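You operate a simulated robot arm through the tools that you are given. There is no shell and no other tool. Be economical: measure what you need, move in short steps, check, and stop when the job is done.

Carry out the task below with a simulated robot arm. There is one attempt and no reset: what you move stays moved.

JOB
Open the fixture case and move its black board to the yellow tray.
Fine: free both screws with the orange driver, driver back in its holder, lid on the blue mat.

Only the result counts: the job must be done as asked and must still hold three seconds after the hand-in. Knocking over, shifting, dropping, spilling or breaking anything else fails it. A push-on lid holds only when it is set on centred and level and pressed home; a screw cap is set on level and turned clockwise until tight.

ROBOT AND FRAMES
A 6-joint arm with a two-finger parallel gripper, fixed in place. Base frame: the origin is at the foot of the arm, x ahead of it, y to its left, z up; the work surface is at about z = 75. Readings come in cm, rad, newtons and seconds.
With the tool pointing down near the work surface it reaches from about 18 to 64 cm from the base axis. Its first joint turns from -1.152 to 1.152 rad. Payload 2.7 kg.
Tool frame: the origin (TCP) lies between the finger pads and is the grasp point; the fingertips stand 2.3 cm ahead of it; z points along the fingers, y is the line along which they close. The gripper opens to 9.4 cm. The fingers are 3.8 cm wide and 1 cm thick; the gripper's body (5.4 by 9.6 cm) begins 3.9 cm behind the TCP.
Orientation is told as [roll, pitch, yaw] about the base's x, y, z axes, in that order, counted from this pose: with the fingers straight down and closing along the base's y, the tool's x points along the base's -x, its y along +y and its z along -z.

CONTROLS
- The arm moves only by the tool move_arm. Its argument "targets" is a list of rows, each a list of 7 numbers: the shift along the tool's x, y, z in units of 200 mm (1.0 is 200 mm), then the turn, a rotation vector about the tool's x, y, z in units of 120 degrees (1.0 is 120 degrees), then the closure in counts, from 0 (fully open) to 255 (shut). In form: [[dx, dy, dz, ax, ay, az, grip], ...]. A call has 1 to 8 rows; each row is the pose to reach, as a shift and turn from the pose commanded when the call began, along the tool's axes at that moment. A call with a number of a shift or a turn outside -1 to 1 is refused whole. Rows are played at 5 a second. More than 5 cm and 0.15 rad between two rows, or a gripper value outside its range, and nothing of the call is played. Where a pose cannot be reached the arm comes as near as it can. A force on the tool above 40 N (or 10 N above the force at the start of the call, whichever is more), or a blocked arm, ends the call early, and 0.2 s more pass. The fingers move at their own pace (about 4.5 cm/s each) and stop on an object; they squeeze with about 36 N. The grip force told is the motor's: it shows also when the fingers shut on nothing. Time passes only in rows, and 0.2 s behind the last, so rows that repeat a pose let the fingers close. The reply holds the time, the measured pose of the TCP, the force on the tool along the base axes, the opening and the grip force, in the units named above and with some noise, with the torque about the TCP (base axes, N m) and any sound that the robot's microphone picked up, and new pictures: "views" is both (left out), scene, wrist or none.
- Cameras (640 x 400 px; columns grow to the right, rows downward): "scene" is fixed at [8.11, -45.25, 138.55]; the picture's right is [0.61, -0.79, 0.00], its down [-0.59, -0.46, -0.66] and it looks along [0.52, 0.40, -0.75] (base axes); focal length 327 px, centre (320, 200). "wrist" rides on the gripper at [8.7, 1.6, -7.4] in the tool frame; the picture's right is [-0.18, 0.98, 0.00], its down [-0.58, -0.11, -0.81] and it looks along [-0.79, -0.15, 0.59] (tool axes); focal length 243 px, centre (320, 200). There is no depth. A picture from a camera that has moved, and an enlarged one, comes with that camera's place and axes in the base frame and with its lens.
- zoom(camera, box): a new picture of the part [left, top, right, bottom] of that camera's present view, enlarged. It takes no simulated time.
- job_done(): hands the job in; it is judged then, once.

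Go step by step. Nothing tells you positions but the pictures and the camera data: compare them with the known pose of the tool, close in by small moves and look again before you grip or let go. The budget is 120 turns and 200 pictures, counting those below and the enlarged ones. Unless the task says otherwise, let go and move clear before handing in, and close with one line.

The tools are called as name(argument=value, ...) on one line, values as JSON. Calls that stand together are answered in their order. move_arm: Moves the arm, as the interface text tells. Its arguments: {"type":"object","properties":{"targets":{"type":"array"},"views":{"type":"string","enum":["both","scene","wrist","none"]}},"required":["targets"]} The other tools are called the same way: zoom (camera, box) takes an enlarged picture of a part of a camera's view; job_done () hands the job in.

At the start:

```text
t: 0.0
eef_pos: [31.01, -25.36, 107.91]
tool_rot: [-0.001, 0.001, 0.0]
wrist_force: [0.3, 0.7, -0.1]
ft_torque: [0.0, -0.01, 0.0]
grip_width: 9.41
grasp_force: 0.0
```

scene: 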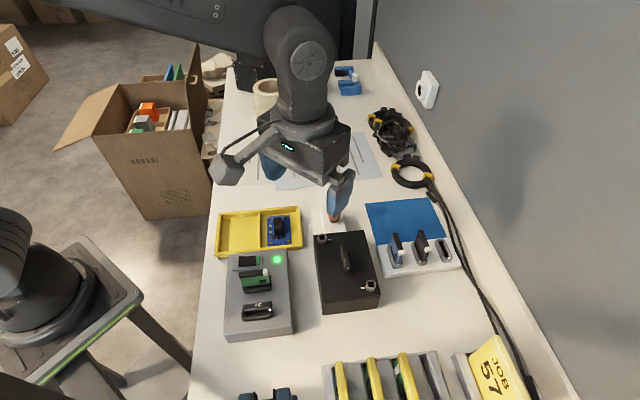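
wrist: 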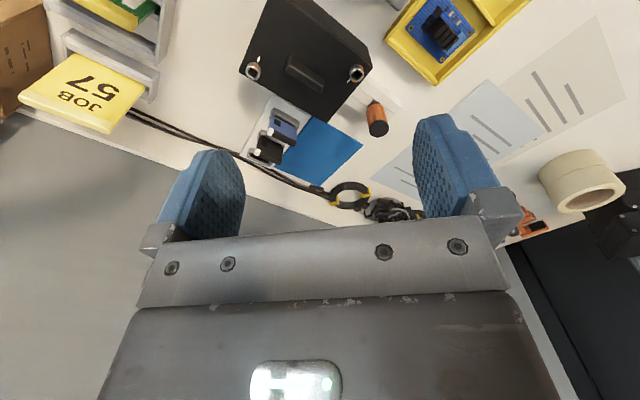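

I see a black case with a lid handle and two screws, an orange driver in a holder near it, a blue mat, and a yellow tray. First I look closer at them.

zoom(camera="scene", box=[290, 160, 470, 320])

zoom(camera="wrist", box=[220, 0, 480, 190])

zoom(camera="scene", box=[190, 190, 320, 350])

```text
2.50 times, centred on (380, 240) of scene
camera zoom: at [8.11, -45.25, 138.55], right [0.61, -0.79, 0.0], down [-0.59, -0.46, -0.66], along [0.52, 0.4, -0.75], focal length 817 px, centre (170, 100)
```

zoom: 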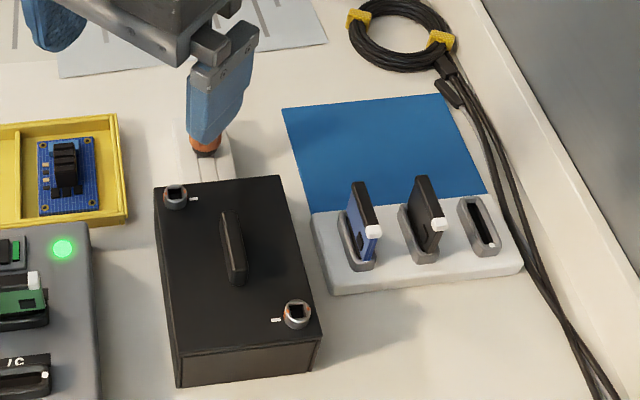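

```text
2.11 times, centred on (350, 95) of wrist
camera zoom: at [22.27, -23.78, 115.32], right [0.18, 0.98, 0.0], down [0.58, -0.11, 0.81], along [0.79, -0.15, -0.59], focal length 511 px, centre (257, 421)
```

zoom: 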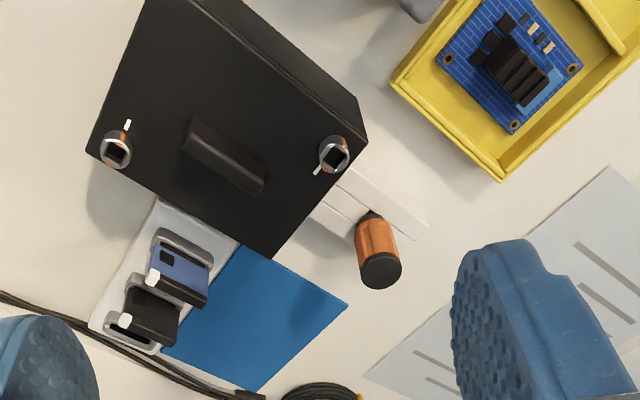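

```text
2.50 times, centred on (255, 270) of scene
camera zoom: at [8.11, -45.25, 138.55], right [0.61, -0.79, 0.0], down [-0.59, -0.46, -0.66], along [0.52, 0.4, -0.75], focal length 817 px, centre (482, 25)
```

zoom: 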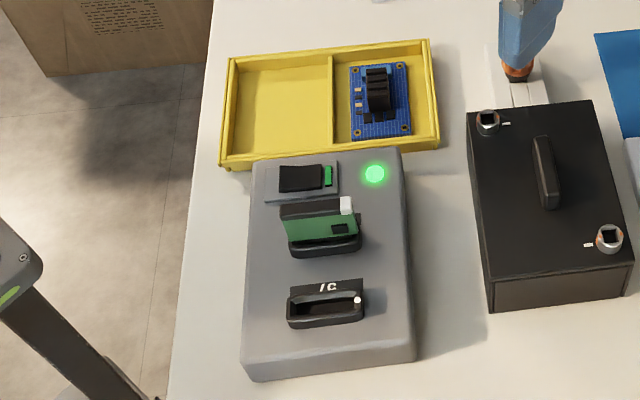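

Triangulating gives the screws at about A (39.0,-21.9,82.2) and B (36.2,-35.5,82.5), and the driver near (46,-19.5). I move aside so both cameras can see the driver.

move_arm(targets=[[0, 0.22, 0.04, 0, 0, 0, 0], [0, 0.44, 0.08, 0, 0, 0, 0], [0, 0.66, 0.12, 0, 0, 0, 0], [0, 0.85, 0.15, 0, 0, 0, 0]])

zoom(camera="scene", box=[270, 150, 430, 250])

zoom(camera="wrist", box=[160, 0, 360, 125])

```text
t: 1.0
eef_pos: [31.07, -8.54, 104.92]
tool_rot: [-0.001, -0.002, 0.0]
wrist_force: [0.0, -0.5, 0.6]
ft_torque: [0.0, -0.03, 0.01]
grip_width: 9.39
grasp_force: 0.0
camera wrist: at [22.29, -6.99, 112.3], right [0.18, 0.98, 0.0], down [0.58, -0.11, 0.81], along [0.79, -0.15, -0.59], focal length 243 px, centre (320, 200)
```

scene: 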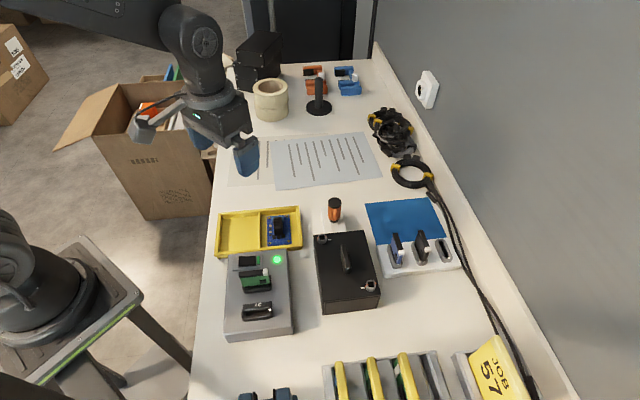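
wrist: 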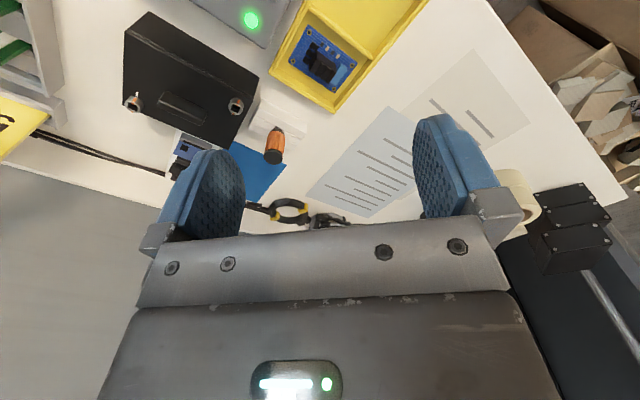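

```text
4.00 times, centred on (350, 200) of scene
camera zoom: at [8.11, -45.25, 138.55], right [0.61, -0.79, 0.0], down [-0.59, -0.46, -0.66], along [0.52, 0.4, -0.75], focal length 1307 px, centre (200, 200)
```

zoom: 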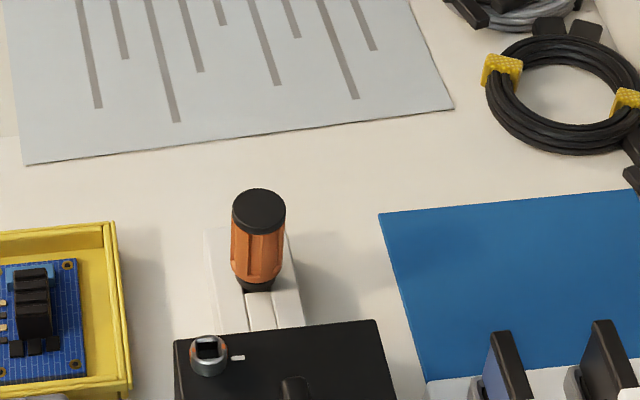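

```text
3.20 times, centred on (260, 62) of wrist
camera zoom: at [22.29, -6.99, 112.3], right [0.18, 0.98, 0.0], down [0.58, -0.11, 0.81], along [0.79, -0.15, -0.59], focal length 776 px, centre (512, 640)
```

zoom: 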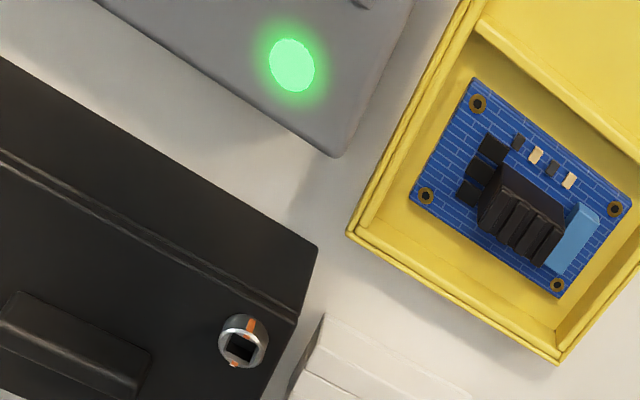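

The driver stands upright at about (46.5,-19.5), with its cap top at z≈85.2. The case is turned 45°, so next I look closely at the screws.

move_arm(targets=[[0, -0.2, 0.1, 0, 0, 0, 0], [0, -0.4, 0.2, 0, 0, 0, 0], [0, -0.6, 0.3, 0, 0, 0, 0], [0, -0.8, 0.4, 0, 0, 0, 0], [0, -0.97, 0.5, 0, 0, 0, 0], [0, -0.97, 0.6, 0, 0, 0, 0]])

zoom(camera="wrist", box=[130, 0, 290, 100])

zoom(camera="wrist", box=[330, 0, 490, 100])

```text
t: 2.4
eef_pos: [30.89, -27.79, 92.89]
tool_rot: [-0.001, 0.001, -0.001]
wrist_force: [0.0, 0.1, 0.9]
ft_torque: [0.01, -0.05, 0.03]
grip_width: 9.4
grasp_force: 0.0
camera wrist: at [22.31, -26.24, 100.21], right [0.18, 0.98, 0.0], down [0.58, -0.11, 0.81], along [0.79, -0.15, -0.59], focal length 243 px, centre (320, 200)
```

scene: 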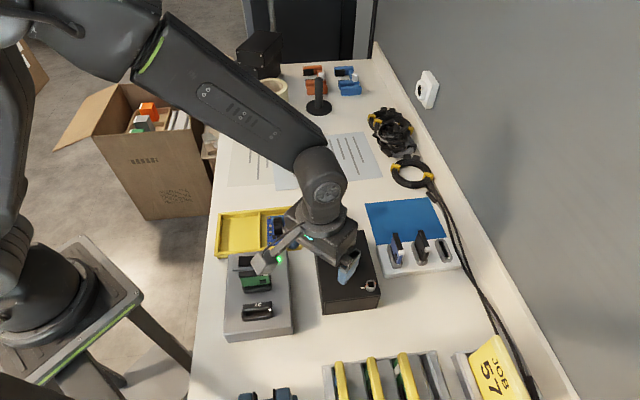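
wrist: 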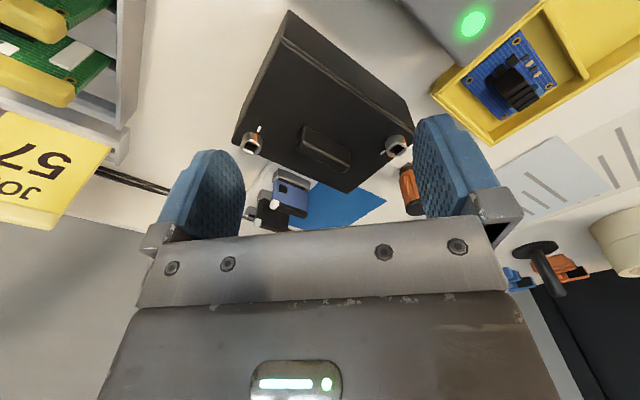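

```text
4.00 times, centred on (210, 50) of wrist
camera zoom: at [22.31, -26.24, 100.21], right [0.18, 0.98, 0.0], down [0.58, -0.11, 0.81], along [0.79, -0.15, -0.59], focal length 970 px, centre (760, 800)
```

zoom: 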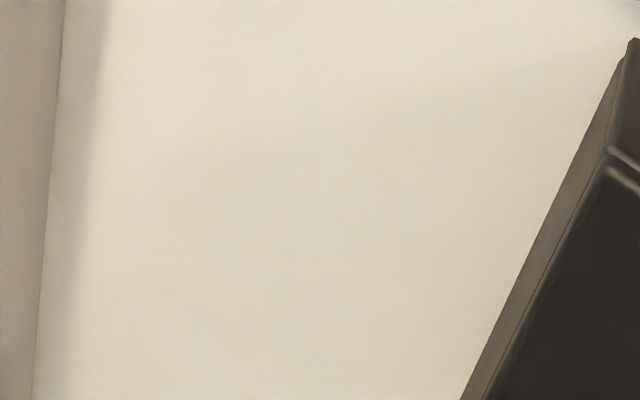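

```text
4.00 times, centred on (410, 50) of wrist
camera zoom: at [22.31, -26.24, 100.21], right [0.18, 0.98, 0.0], down [0.58, -0.11, 0.81], along [0.79, -0.15, -0.59], focal length 970 px, centre (-40, 800)
```

zoom: 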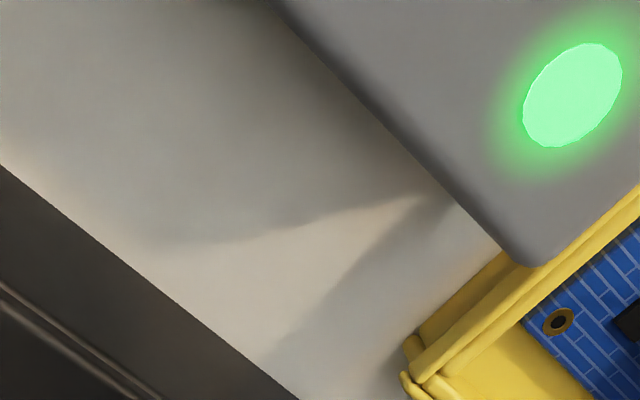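

The screws show at (252,143) and (396,146) in the wrist view, and I zoom on those.

zoom(camera="wrist", box=[220, 110, 300, 160])

zoom(camera="wrist", box=[360, 120, 440, 170])

zoom(camera="scene", box=[350, 265, 398, 295])

```text
8.00 times, centred on (260, 135) of wrist
camera zoom: at [22.31, -26.24, 100.21], right [0.18, 0.98, 0.0], down [0.58, -0.11, 0.81], along [0.79, -0.15, -0.59], focal length 1941 px, centre (800, 720)
```

zoom: 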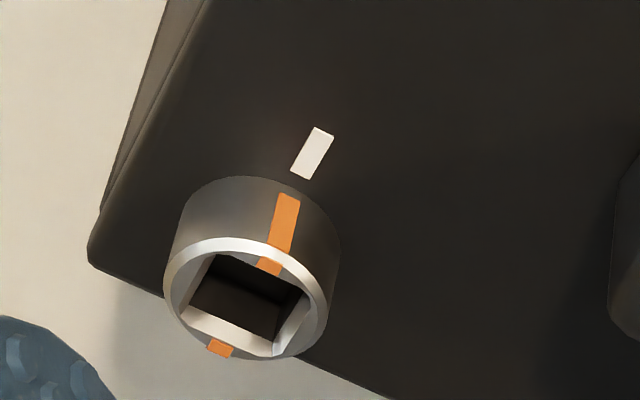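

```text
8.00 times, centred on (400, 145) of wrist
camera zoom: at [22.31, -26.24, 100.21], right [0.18, 0.98, 0.0], down [0.58, -0.11, 0.81], along [0.79, -0.15, -0.59], focal length 1941 px, centre (-320, 640)
```

zoom: 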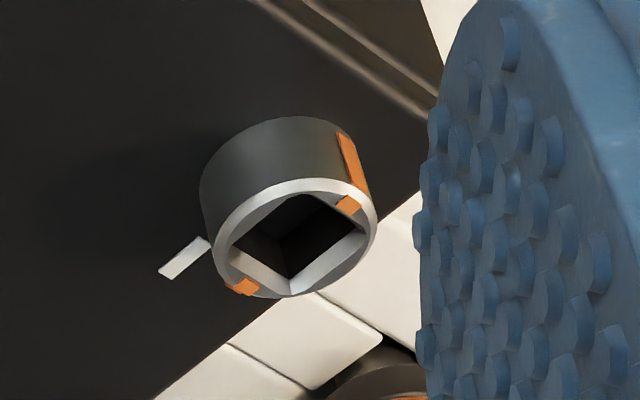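

```text
13.33 times, centred on (374, 280) of scene
camera zoom: at [8.11, -45.25, 138.55], right [0.61, -0.79, 0.0], down [-0.59, -0.46, -0.66], along [0.52, 0.4, -0.75], focal length 4356 px, centre (-400, -867)
```

zoom: 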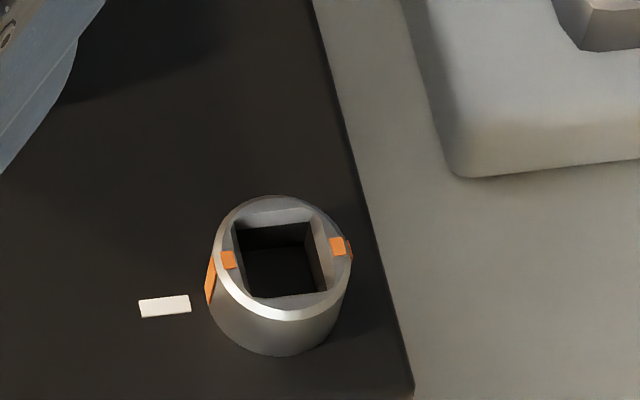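

Both sockets are aligned with their white marks, along the case's 45° axes. Now I look at the driver from closer, with the gripper partly closed.

move_arm(targets=[[-0.15, 0.14, -0.1, 0, 0, 0, 60], [-0.33, 0.28, -0.1, 0, 0, 0, 100], [-0.505, 0.415, -0.1, 0, 0, 0, 110]], views="wrist")

zoom(camera="wrist", box=[260, 80, 388, 160])

```text
t: 3.2
eef_pos: [41.15, -19.47, 95.0]
tool_rot: [0.001, 0.0, -0.001]
wrist_force: [0.4, 0.4, -0.1]
ft_torque: [0.01, -0.01, 0.0]
grip_width: 5.36
grasp_force: 0.1
camera wrist: at [32.46, -17.93, 102.32], right [0.18, 0.98, 0.0], down [0.58, -0.11, 0.81], along [0.79, -0.15, -0.59], focal length 243 px, centre (320, 200)
```

wrist: 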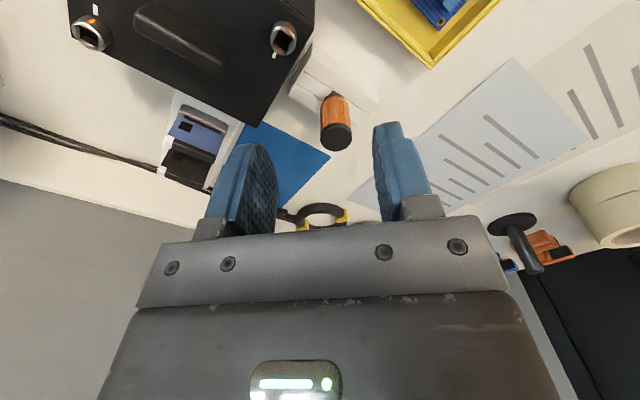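

```text
5.00 times, centred on (324, 120) of wrist
camera zoom: at [32.46, -17.93, 102.32], right [0.18, 0.98, 0.0], down [0.58, -0.11, 0.81], along [0.79, -0.15, -0.59], focal length 1213 px, centre (300, 600)
```

zoom: 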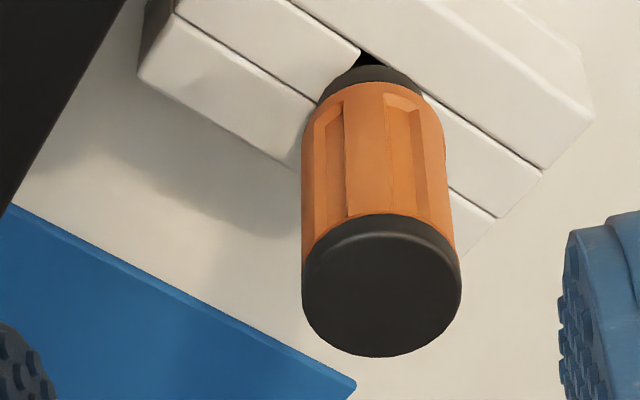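

The driver axis is at about (46.5,-19.25). I move above it and check before descending.

move_arm(targets=[[-0.14, 0.005, 0.1, 0, 0, 0, 110], [-0.268, 0.01, 0.2, 0, 0, 0, 110], [-0.268, 0.01, 0.35, 0, 0, 0, 110]])

zoom(camera="scene", box=[290, 160, 386, 220])

```text
t: 4.0
eef_pos: [46.56, -19.24, 87.93]
tool_rot: [-0.001, -0.002, 0.0]
wrist_force: [-0.1, -0.4, -0.2]
ft_torque: [-0.02, 0.0, 0.03]
grip_width: 5.34
grasp_force: 0.1
camera wrist: at [37.8, -17.72, 95.32], right [0.18, 0.98, 0.0], down [0.58, -0.11, 0.81], along [0.79, -0.15, -0.59], focal length 243 px, centre (320, 200)
```

scene: 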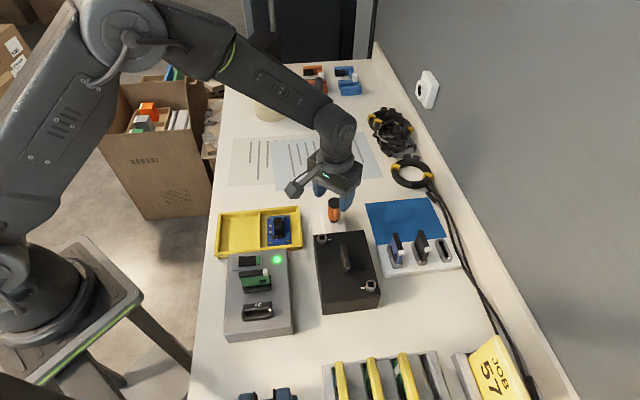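
wrist: 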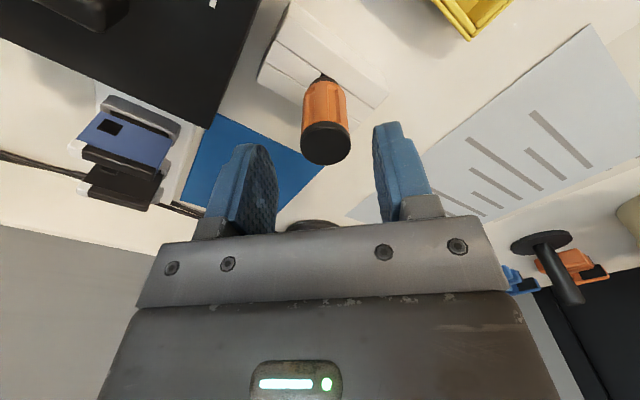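

```text
6.67 times, centred on (338, 190) of scene
camera zoom: at [8.11, -45.25, 138.55], right [0.61, -0.79, 0.0], down [-0.59, -0.46, -0.66], along [0.52, 0.4, -0.75], focal length 2178 px, centre (200, 267)
```

zoom: 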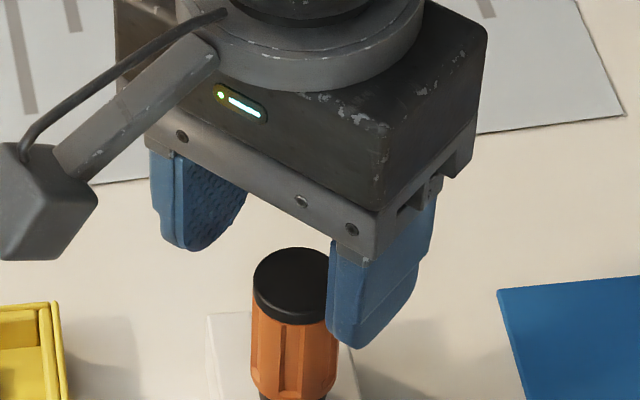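

Alignment is good, so I descend and grip the handle.

move_arm(targets=[[0.005, 0.004, 0.12, 0, 0, 0, 110], [0.005, 0.004, 0.255, 0, 0, 0, 110], [0.005, 0.004, 0.255, 0, 0, 0, 160], [0.005, 0.004, 0.255, 0, 0, 0, 200], [0.005, 0.004, 0.255, 0, 0, 0, 255], [0.005, 0.004, 0.255, 0, 0, 0, 255], [0.005, 0.004, 0.255, 0, 0, 0, 255]])

zoom(camera="scene", box=[290, 180, 386, 240])

```text
t: 5.6
eef_pos: [46.28, -19.12, 82.76]
tool_rot: [0.001, 0.0, 0.0]
wrist_force: [0.5, 0.7, 0.1]
ft_torque: [-0.02, 0.02, 0.01]
grip_width: 2.84
grasp_force: 36.1
camera wrist: at [37.66, -17.52, 90.21], right [0.18, 0.98, 0.0], down [0.58, -0.11, 0.81], along [0.79, -0.15, -0.59], focal length 243 px, centre (320, 200)
```

scene: 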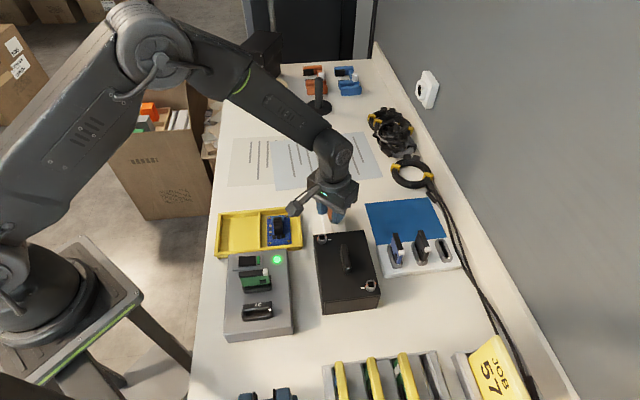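
wrist: 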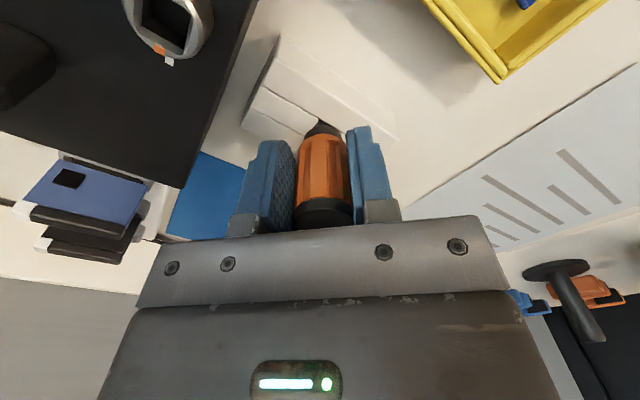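

```text
6.67 times, centred on (338, 210) of scene
camera zoom: at [8.11, -45.25, 138.55], right [0.61, -0.79, 0.0], down [-0.59, -0.46, -0.66], along [0.52, 0.4, -0.75], focal length 2178 px, centre (200, 133)
```

zoom: 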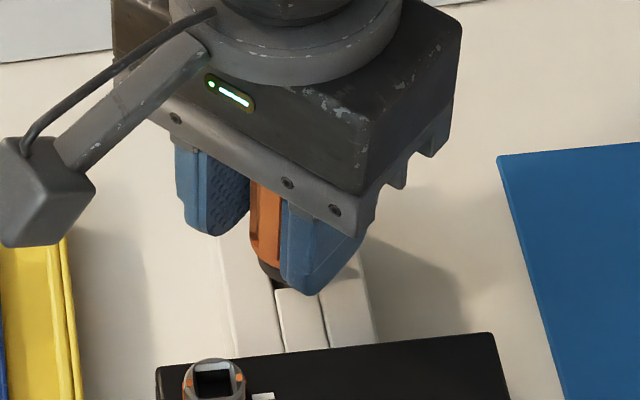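

The handle is gripped at (46.28,-19.12,82.76), which I note for returning it. I lift straight up and look at the tip.

move_arm(targets=[[0, 0, -0.1, 0, 0, 0, 255], [0, 0, -0.25, 0, 0, 0, 255], [0, 0, -0.45, 0, 0, 0, 255], [0, 0, -0.45, 0, 0, 0, 255]])

zoom(camera="scene", box=[290, 150, 386, 210])

zoom(camera="wrist", box=[270, 100, 398, 180])

```text
t: 6.6
eef_pos: [46.35, -19.11, 91.91]
tool_rot: [0.0, 0.0, -0.001]
wrist_force: [0.0, -0.1, -0.9]
ft_torque: [0.02, 0.0, 0.01]
grip_width: 2.85
grasp_force: 36.3
camera wrist: at [37.69, -17.58, 99.29], right [0.18, 0.98, 0.0], down [0.58, -0.11, 0.81], along [0.79, -0.15, -0.59], focal length 243 px, centre (320, 200)
```

scene: 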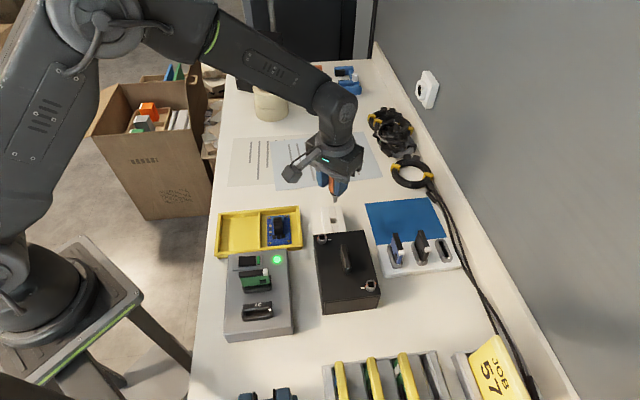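
wrist: 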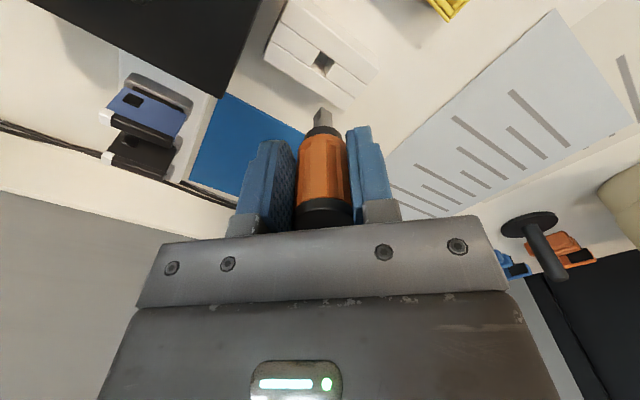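

```text
6.67 times, centred on (338, 180) of scene
camera zoom: at [8.11, -45.25, 138.55], right [0.61, -0.79, 0.0], down [-0.59, -0.46, -0.66], along [0.52, 0.4, -0.75], focal length 2178 px, centre (200, 333)
```

zoom: 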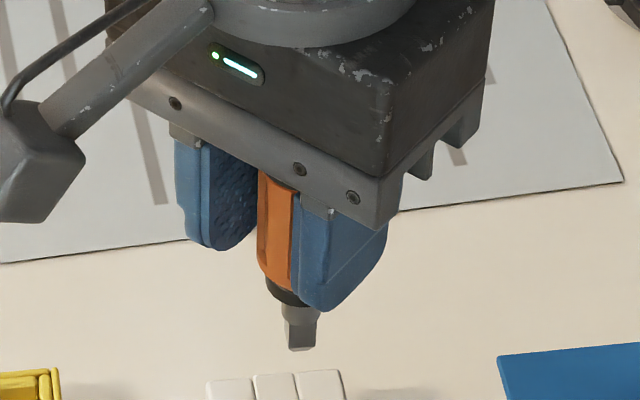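

```text
5.00 times, centred on (334, 140) of wrist
camera zoom: at [37.69, -17.58, 99.29], right [0.18, 0.98, 0.0], down [0.58, -0.11, 0.81], along [0.79, -0.15, -0.59], focal length 1213 px, centre (250, 500)
```

zoom: 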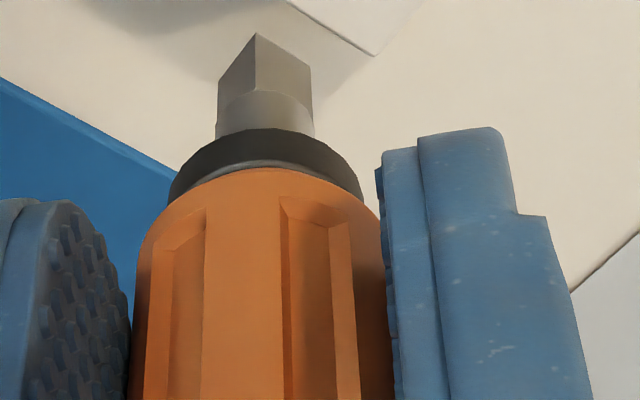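

The square tip is at 45°, matching the sockets. I move over screw A with the tip still clear, and look.

move_arm(targets=[[0.19, -0.07, 0, 0, 0, 0, 255], [0.3725, -0.1425, 0, 0, 0, 0, 255], [0.3725, -0.1425, 0, 0, 0, 0, 255]])

zoom(camera="scene", box=[290, 195, 386, 255])

zoom(camera="wrist", box=[256, 50, 384, 130])

```text
t: 7.4
eef_pos: [38.77, -21.87, 91.96]
tool_rot: [-0.002, -0.001, 0.0]
wrist_force: [-0.3, -0.2, -0.7]
ft_torque: [0.0, 0.0, -0.01]
grip_width: 2.86
grasp_force: 36.2
camera wrist: at [30.07, -20.38, 99.24], right [0.18, 0.98, 0.0], down [0.58, -0.11, 0.81], along [0.79, -0.15, -0.59], focal length 243 px, centre (320, 200)
```

scene: 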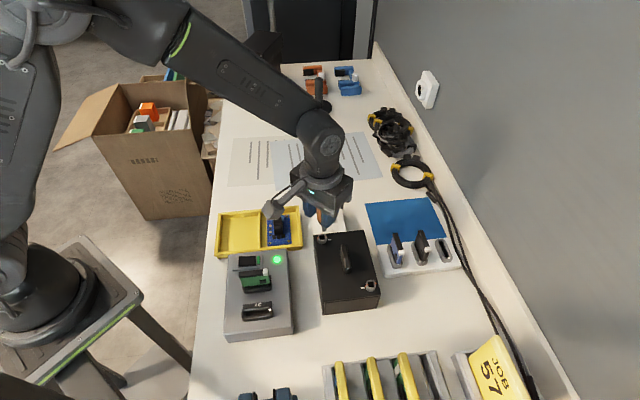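
wrist: 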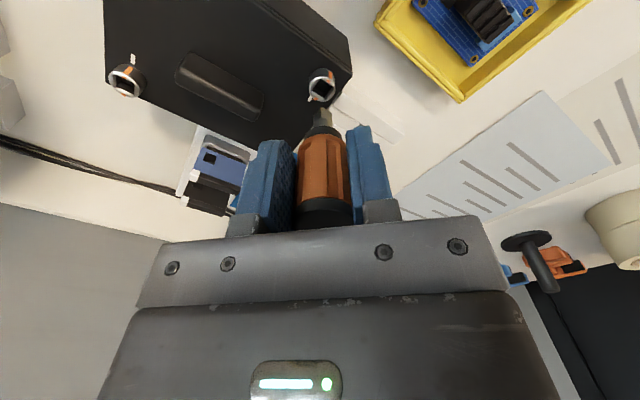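

```text
6.67 times, centred on (338, 225) of scene
camera zoom: at [8.11, -45.25, 138.55], right [0.61, -0.79, 0.0], down [-0.59, -0.46, -0.66], along [0.52, 0.4, -0.75], focal length 2178 px, centre (200, 33)
```

zoom: 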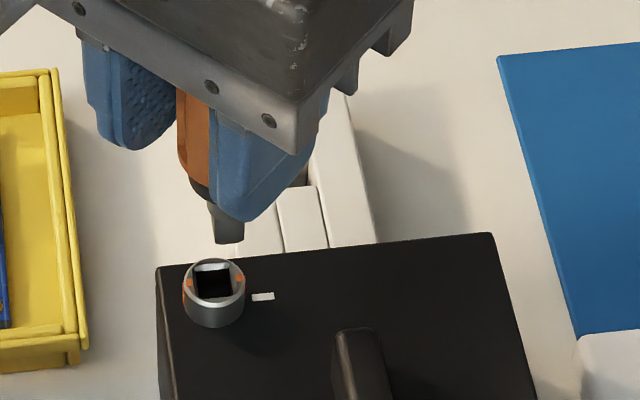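

```text
5.00 times, centred on (320, 90) of wrist
camera zoom: at [30.07, -20.38, 99.24], right [0.18, 0.98, 0.0], down [0.58, -0.11, 0.81], along [0.79, -0.15, -0.59], focal length 1213 px, centre (320, 750)
```

zoom: 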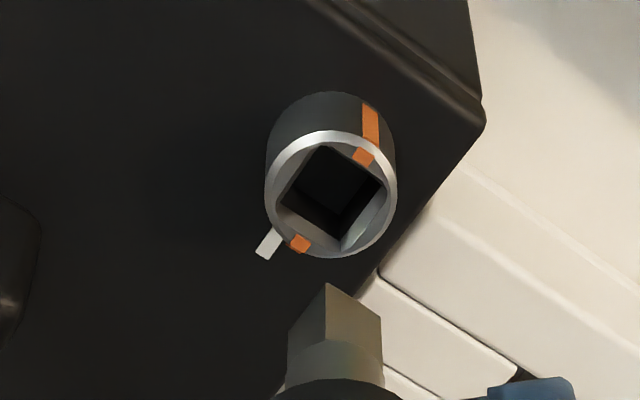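

Comparing both views, the tip must move about 0.65 cm in -x to sit over the socket. I do that, descend part way and look again.

move_arm(targets=[[0.0325, 0.003, 0, 0, 0, 0, 255], [0.0325, 0.003, 0.06, 0, 0, 0, 255], [0.0325, 0.003, 0.06, 0, 0, 0, 255]], views="none")

zoom(camera="scene", box=[298, 215, 346, 245])

zoom(camera="wrist", box=[280, 75, 360, 125])

```text
t: 8.2
eef_pos: [38.25, -22.0, 90.65]
tool_rot: [-0.001, 0.0, 0.001]
wrist_force: [0.1, -0.1, -0.8]
ft_torque: [-0.02, -0.02, 0.01]
grip_width: 2.86
grasp_force: 35.6
```

```text
13.33 times, centred on (322, 230) of scene
camera zoom: at [8.11, -45.25, 138.55], right [0.61, -0.79, 0.0], down [-0.59, -0.46, -0.66], along [0.52, 0.4, -0.75], focal length 4356 px, centre (293, -200)
```

zoom: 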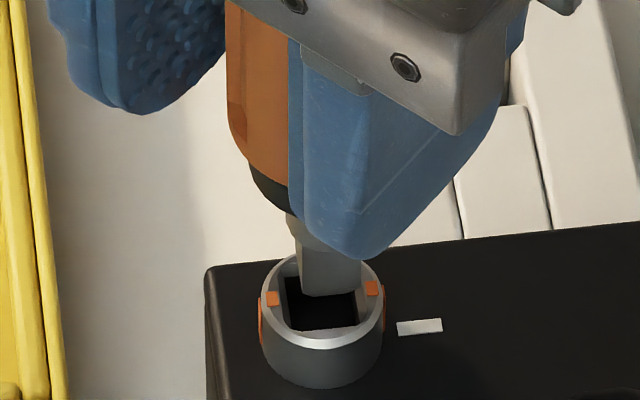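

```text
8.00 times, centred on (320, 100) of wrist
camera zoom: at [29.51, -20.44, 98.01], right [0.18, 0.98, 0.0], down [0.58, -0.11, 0.81], along [0.79, -0.15, -0.59], focal length 1941 px, centre (320, 1000)
```

zoom: 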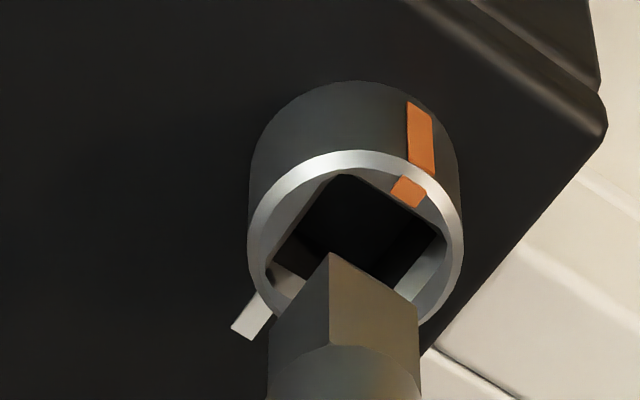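

The tip is nearly centred; I correct by (-0.06,+0.10) and lower it into the socket slowly.

move_arm(targets=[[0.003, 0.005, 0, 0, 0, 0, 255], [0.003, 0.005, 0.02, 0, 0, 0, 255], [0.003, 0.005, 0.035, 0, 0, 0, 255], [0.003, 0.005, 0.045, 0, 0, 0, 255], [0.003, 0.005, 0.055, 0, 0, 0, 255]], views="none")

zoom(camera="scene", box=[298, 215, 346, 245])

zoom(camera="wrist", box=[280, 75, 360, 125])

```text
t: 9.4
eef_pos: [38.17, -21.79, 89.48]
tool_rot: [-0.001, 0.001, -0.001]
wrist_force: [0.3, 1.0, -0.8]
ft_torque: [0.03, 0.0, -0.05]
grip_width: 2.85
grasp_force: 35.5
```

```text
13.33 times, centred on (322, 230) of scene
camera zoom: at [8.11, -45.25, 138.55], right [0.61, -0.79, 0.0], down [-0.59, -0.46, -0.66], along [0.52, 0.4, -0.75], focal length 4356 px, centre (293, -200)
```

zoom: 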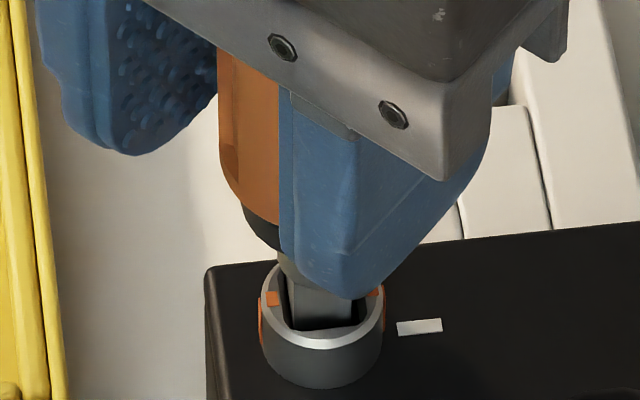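

```text
8.00 times, centred on (320, 100) of wrist
camera zoom: at [29.54, -20.25, 96.85], right [0.18, 0.98, 0.0], down [0.58, -0.11, 0.81], along [0.79, -0.15, -0.59], focal length 1941 px, centre (320, 1000)
```

zoom: 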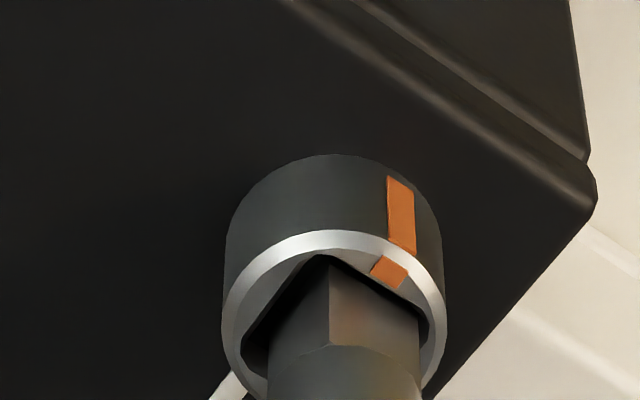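

The tip is inside the socket with no side force. I keep lowering until it bottoms.

move_arm(targets=[[0, -0.002, 0.015, 0, 0, 0, 255], [0, -0.003, 0.03, 0, 0, 0, 255], [0, -0.003, 0.04, 0, 0, 0, 255], [0, -0.003, 0.05, 0, 0, 0, 255]], views="none")

zoom(camera="scene", box=[298, 215, 346, 245])

```text
t: 10.4
eef_pos: [38.25, -21.84, 88.72]
tool_rot: [-0.004, -0.009, 0.002]
wrist_force: [3.4, 6.1, 30.7]
ft_torque: [0.38, -0.54, 0.08]
grip_width: 2.87
grasp_force: 35.9
```

```text
13.33 times, centred on (322, 230) of scene
camera zoom: at [8.08, -45.21, 138.56], right [0.61, -0.79, 0.0], down [-0.59, -0.46, -0.66], along [0.52, 0.4, -0.75], focal length 4356 px, centre (293, -200)
```

zoom: 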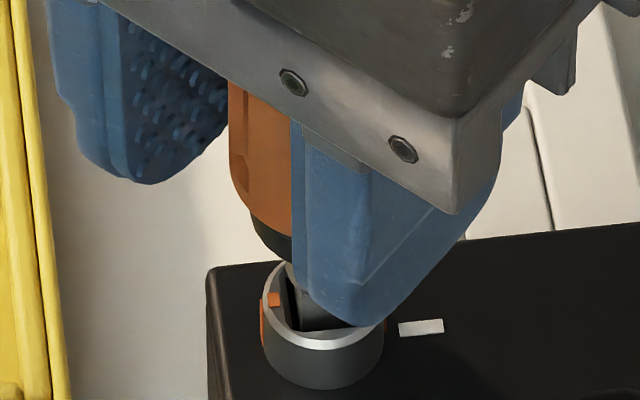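

The tip has bottomed at about 30 N. I ease off and make a small anticlockwise test turn about the driver axis, which I take to be about 0.7 cm ahead of the TCP.

move_arm(targets=[[0, 0, -0.01, 0, 0, 0, 255], [0, 0, -0.012, 0, 0, 0, 255], [-0.0004, -0.0051, -0.012, 0, 0, -0.07, 255], [-0.0015, -0.0101, -0.012, 0, 0, -0.14, 255], [-0.0015, -0.0101, -0.012, 0, 0, -0.14, 255]], views="none")

zoom(camera="scene", box=[298, 215, 346, 245])

```text
t: 11.6
eef_pos: [38.15, -22.13, 88.74]
tool_rot: [-0.001, -0.001, 0.296]
wrist_force: [9.1, -7.2, 5.5]
ft_torque: [-0.4, -0.58, -0.11]
grip_width: 2.84
grasp_force: 36.3
```

```text
13.33 times, centred on (322, 230) of scene
camera zoom: at [8.13, -45.26, 138.54], right [0.61, -0.79, 0.0], down [-0.59, -0.46, -0.66], along [0.52, 0.4, -0.75], focal length 4356 px, centre (293, -200)
```

zoom: 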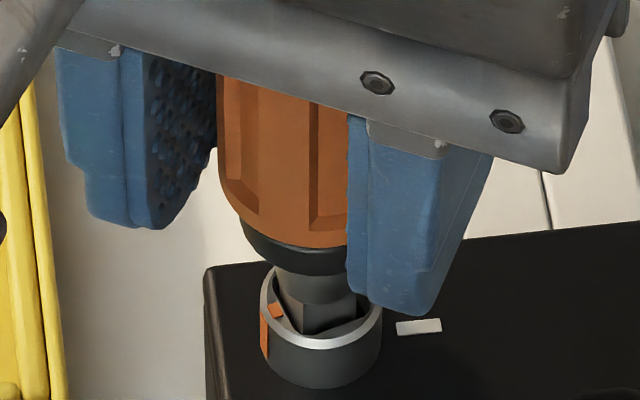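

The screw is turning with it, and the side force suggests a small offset correction. I continue turning anticlockwise.

move_arm(targets=[[-0.003, -0.004, 0, 0, 0, 0, 255], [-0.0034, -0.0099, 0, 0, 0, -0.07, 255], [-0.0047, -0.0156, 0, 0, 0, -0.14, 255], [-0.0068, -0.0211, 0, 0, 0, -0.21, 255], [-0.0097, -0.0262, 0, 0, 0, -0.28, 255]], views="none")

zoom(camera="scene", box=[298, 215, 346, 245])

```text
t: 12.8
eef_pos: [38.55, -22.57, 88.82]
tool_rot: [0.0, 0.001, 0.883]
wrist_force: [4.9, -4.5, 9.9]
ft_torque: [-0.13, -0.38, -0.06]
grip_width: 2.86
grasp_force: 36.1
```

```text
13.33 times, centred on (322, 230) of scene
camera zoom: at [8.11, -45.25, 138.55], right [0.61, -0.79, 0.0], down [-0.59, -0.46, -0.66], along [0.52, 0.4, -0.75], focal length 4356 px, centre (293, -200)
```

zoom: 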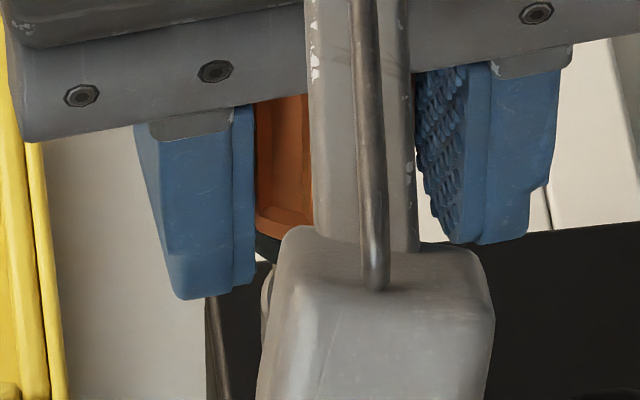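

Forces are low and z is creeping up, so the screw is rising. I turn on.

move_arm(targets=[[-0.0004, -0.0079, -0.001, 0, 0, -0.07, 255], [-0.0017, -0.0136, -0.002, 0, 0, -0.14, 255], [-0.0038, -0.0191, -0.003, 0, 0, -0.21, 255], [-0.0067, -0.0242, -0.004, 0, 0, -0.28, 255], [-0.0104, -0.0288, -0.005, 0, 0, -0.35, 255], [-0.0146, -0.0329, -0.006, 0, 0, -0.42, 255]])

zoom(camera="wrist", box=[280, 75, 360, 125])

```text
t: 14.2
eef_pos: [39.42, -22.77, 89.01]
tool_rot: [-0.001, 0.001, 1.763]
wrist_force: [11.4, -3.8, -4.1]
ft_torque: [-0.24, -0.7, -0.16]
grip_width: 2.84
grasp_force: 36.4
camera wrist: at [39.34, -31.64, 96.3], right [-1.0, -0.01, 0.0], down [-0.01, 0.59, 0.81], along [0.0, 0.81, -0.59], focal length 243 px, centre (320, 200)
```

scene: 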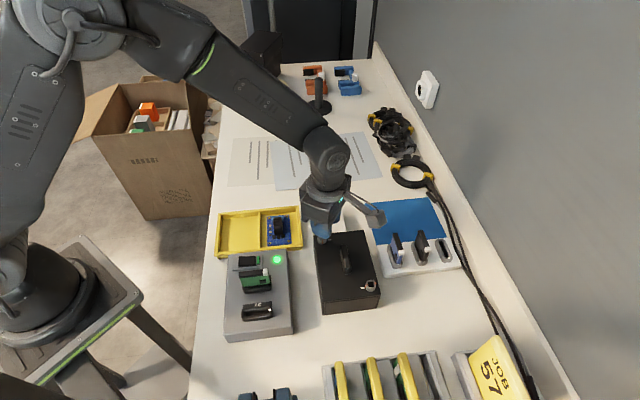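
wrist: 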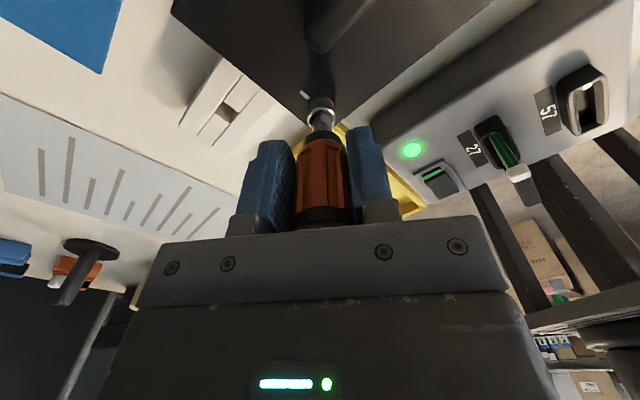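

```text
8.00 times, centred on (320, 100) of wrist
camera zoom: at [39.34, -31.64, 96.3], right [-1.0, -0.01, 0.0], down [-0.01, 0.59, 0.81], along [0.0, 0.81, -0.59], focal length 1941 px, centre (320, 1000)
```

zoom: 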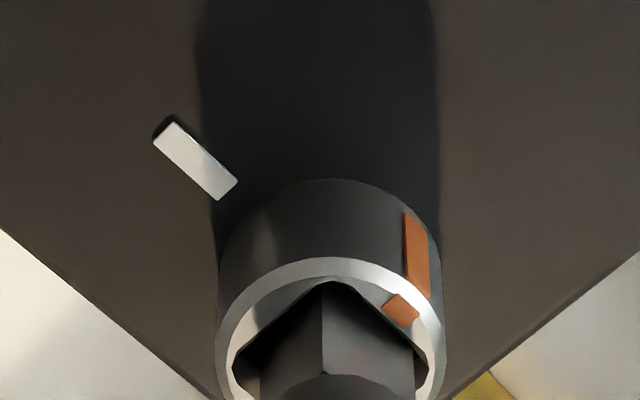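

Turned about 90° so far with the marks rotating along. I continue with a corrected axis offset.

move_arm(targets=[[-0.0005, -0.0113, 0, 0, 0, -0.07, 255], [-0.0021, -0.0185, 0, 0, 0, -0.14, 255], [-0.0048, -0.0253, 0, 0, 0, -0.21, 255], [-0.0084, -0.0317, 0, 0, 0, -0.28, 255], [-0.0129, -0.0375, 0, 0, 0, -0.35, 255], [-0.0182, -0.0426, 0, 0, 0, -0.42, 255]], views="none")

zoom(camera="wrist", box=[272, 70, 368, 130])

zoom(camera="scene", box=[298, 215, 346, 245])

```text
t: 15.6
eef_pos: [39.94, -22.05, 88.88]
tool_rot: [0.013, -0.002, 2.634]
wrist_force: [-14.1, -17.8, 8.9]
ft_torque: [-0.95, 0.86, -0.35]
grip_width: 2.87
grasp_force: 36.3
out of reach, approached as far as the arm can: row 6
```

```text
6.67 times, centred on (320, 100) of wrist
camera zoom: at [46.73, -27.66, 96.3], right [-0.64, -0.77, 0.01], down [-0.45, 0.39, 0.81], along [-0.63, 0.51, -0.59], focal length 1618 px, centre (320, 867)
```

zoom: 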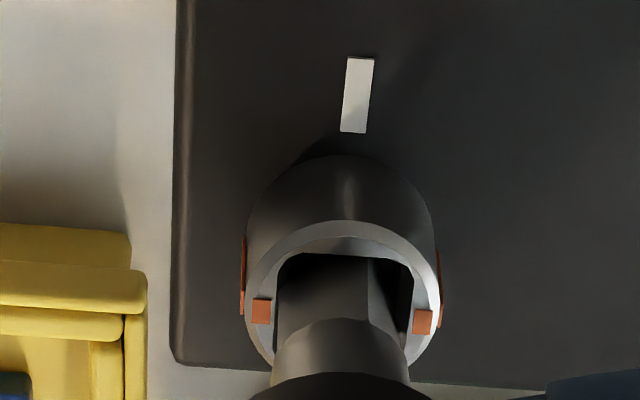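

```text
13.33 times, centred on (322, 230) of scene
camera zoom: at [8.06, -45.29, 138.54], right [0.61, -0.79, 0.0], down [-0.59, -0.46, -0.66], along [0.52, 0.4, -0.75], focal length 4356 px, centre (293, -200)
```

zoom: 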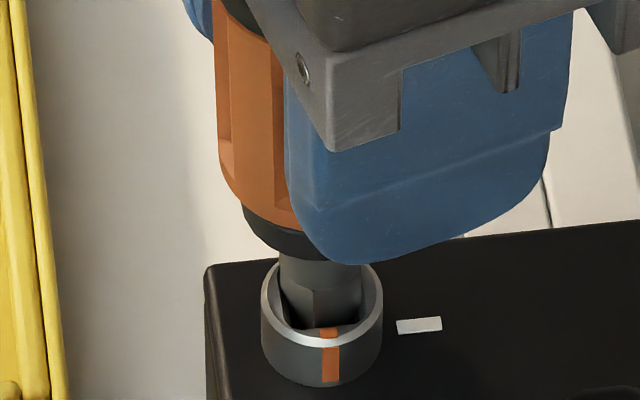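

The screw stopped after a quarter turn, with its marks now square to the white mark, and the handle slipped slightly in the grip. I relieve the side load, lift out and look.

move_arm(targets=[[-0.0014, 0.0099, 0, 0, 0, 0.03, 255], [-0.0014, 0.0099, -0.03, 0, 0, 0.03, 255], [-0.0014, 0.0099, -0.1, 0, 0, 0.03, 255], [-0.0014, 0.0099, -0.2, 0, 0, 0.03, 255]])

zoom(camera="wrist", box=[256, 50, 384, 130])

zoom(camera="scene", box=[290, 185, 386, 245])

```text
t: 16.6
eef_pos: [40.04, -21.88, 92.87]
tool_rot: [0.0, 0.002, 2.577]
wrist_force: [-0.8, 0.6, -0.8]
ft_torque: [0.04, -0.03, 0.02]
grip_width: 2.87
grasp_force: 36.0
camera wrist: at [46.46, -27.96, 100.34], right [-0.68, -0.73, 0.0], down [-0.43, 0.4, 0.81], along [-0.59, 0.55, -0.59], focal length 243 px, centre (320, 200)
```

scene: 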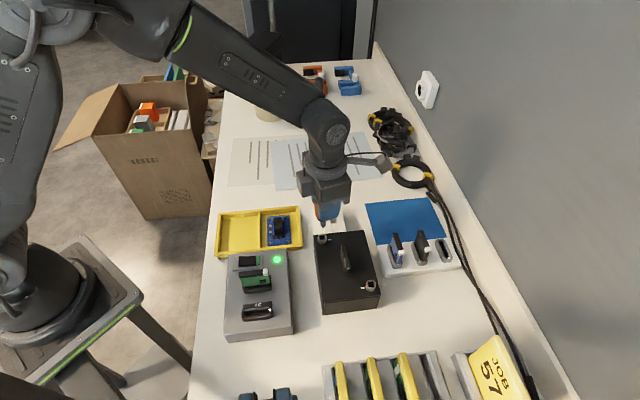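
wrist: 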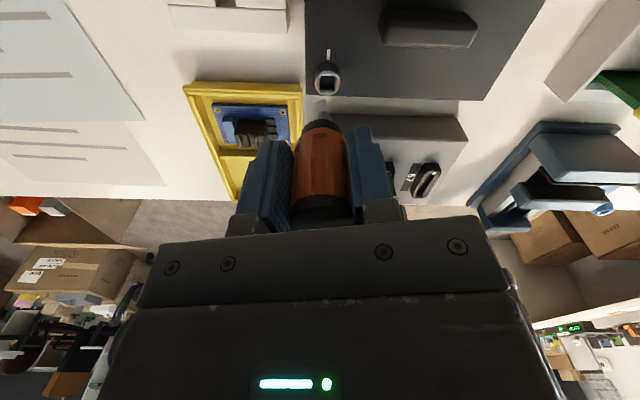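

```text
5.00 times, centred on (320, 90) of wrist
camera zoom: at [46.46, -27.96, 100.34], right [-0.68, -0.73, 0.0], down [-0.43, 0.4, 0.81], along [-0.59, 0.55, -0.59], focal length 1213 px, centre (320, 750)
```

zoom: 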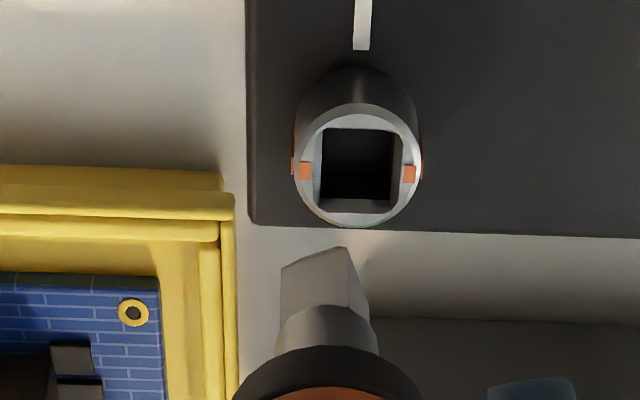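

```text
6.67 times, centred on (338, 215) of scene
camera zoom: at [8.11, -45.25, 138.55], right [0.61, -0.79, 0.0], down [-0.59, -0.46, -0.66], along [0.52, 0.4, -0.75], focal length 2178 px, centre (200, 100)
```

zoom: 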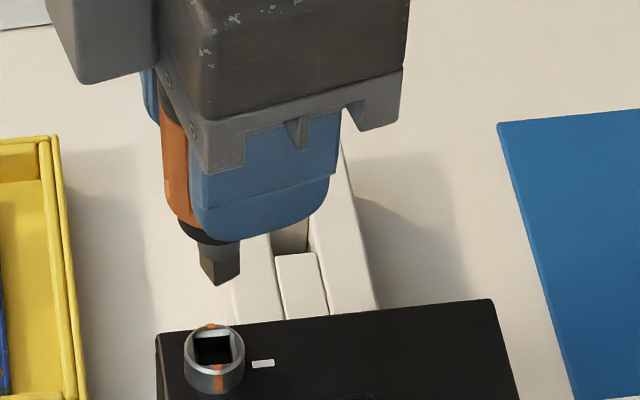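

Screw A's marks now sit at 90°, so it is open. The driver slipped about 39° in the grip, so it is aligned again at gripper yaws of about 2.22, 0.65 and -0.92. I go to screw B, unwinding to yaw -0.92 on the way.

move_arm(targets=[[0, 0, -0.1, 0, 0, 0.07, 255], [0.012, 0.047, -0.1, 0, 0, 0.14, 255], [0.024, 0.094, -0.1, 0, 0, 0.21, 255], [0.036, 0.141, -0.1, 0, 0, 0.28, 255], [0.048, 0.188, -0.1, 0, 0, 0.35, 255], [0.06, 0.235, -0.1, 0, 0, 0.42, 255], [0.072, 0.282, -0.1, 0, 0, 0.49, 255], [0.085, 0.331, -0.1, 0, 0, 0.56, 255]], views="none")

```text
t: 18.4
eef_pos: [37.93, -28.49, 94.85]
tool_rot: [0.001, 0.0, 1.4]
wrist_force: [0.3, -0.7, -0.8]
ft_torque: [-0.02, 0.01, 0.0]
grip_width: 2.84
grasp_force: 35.7
```

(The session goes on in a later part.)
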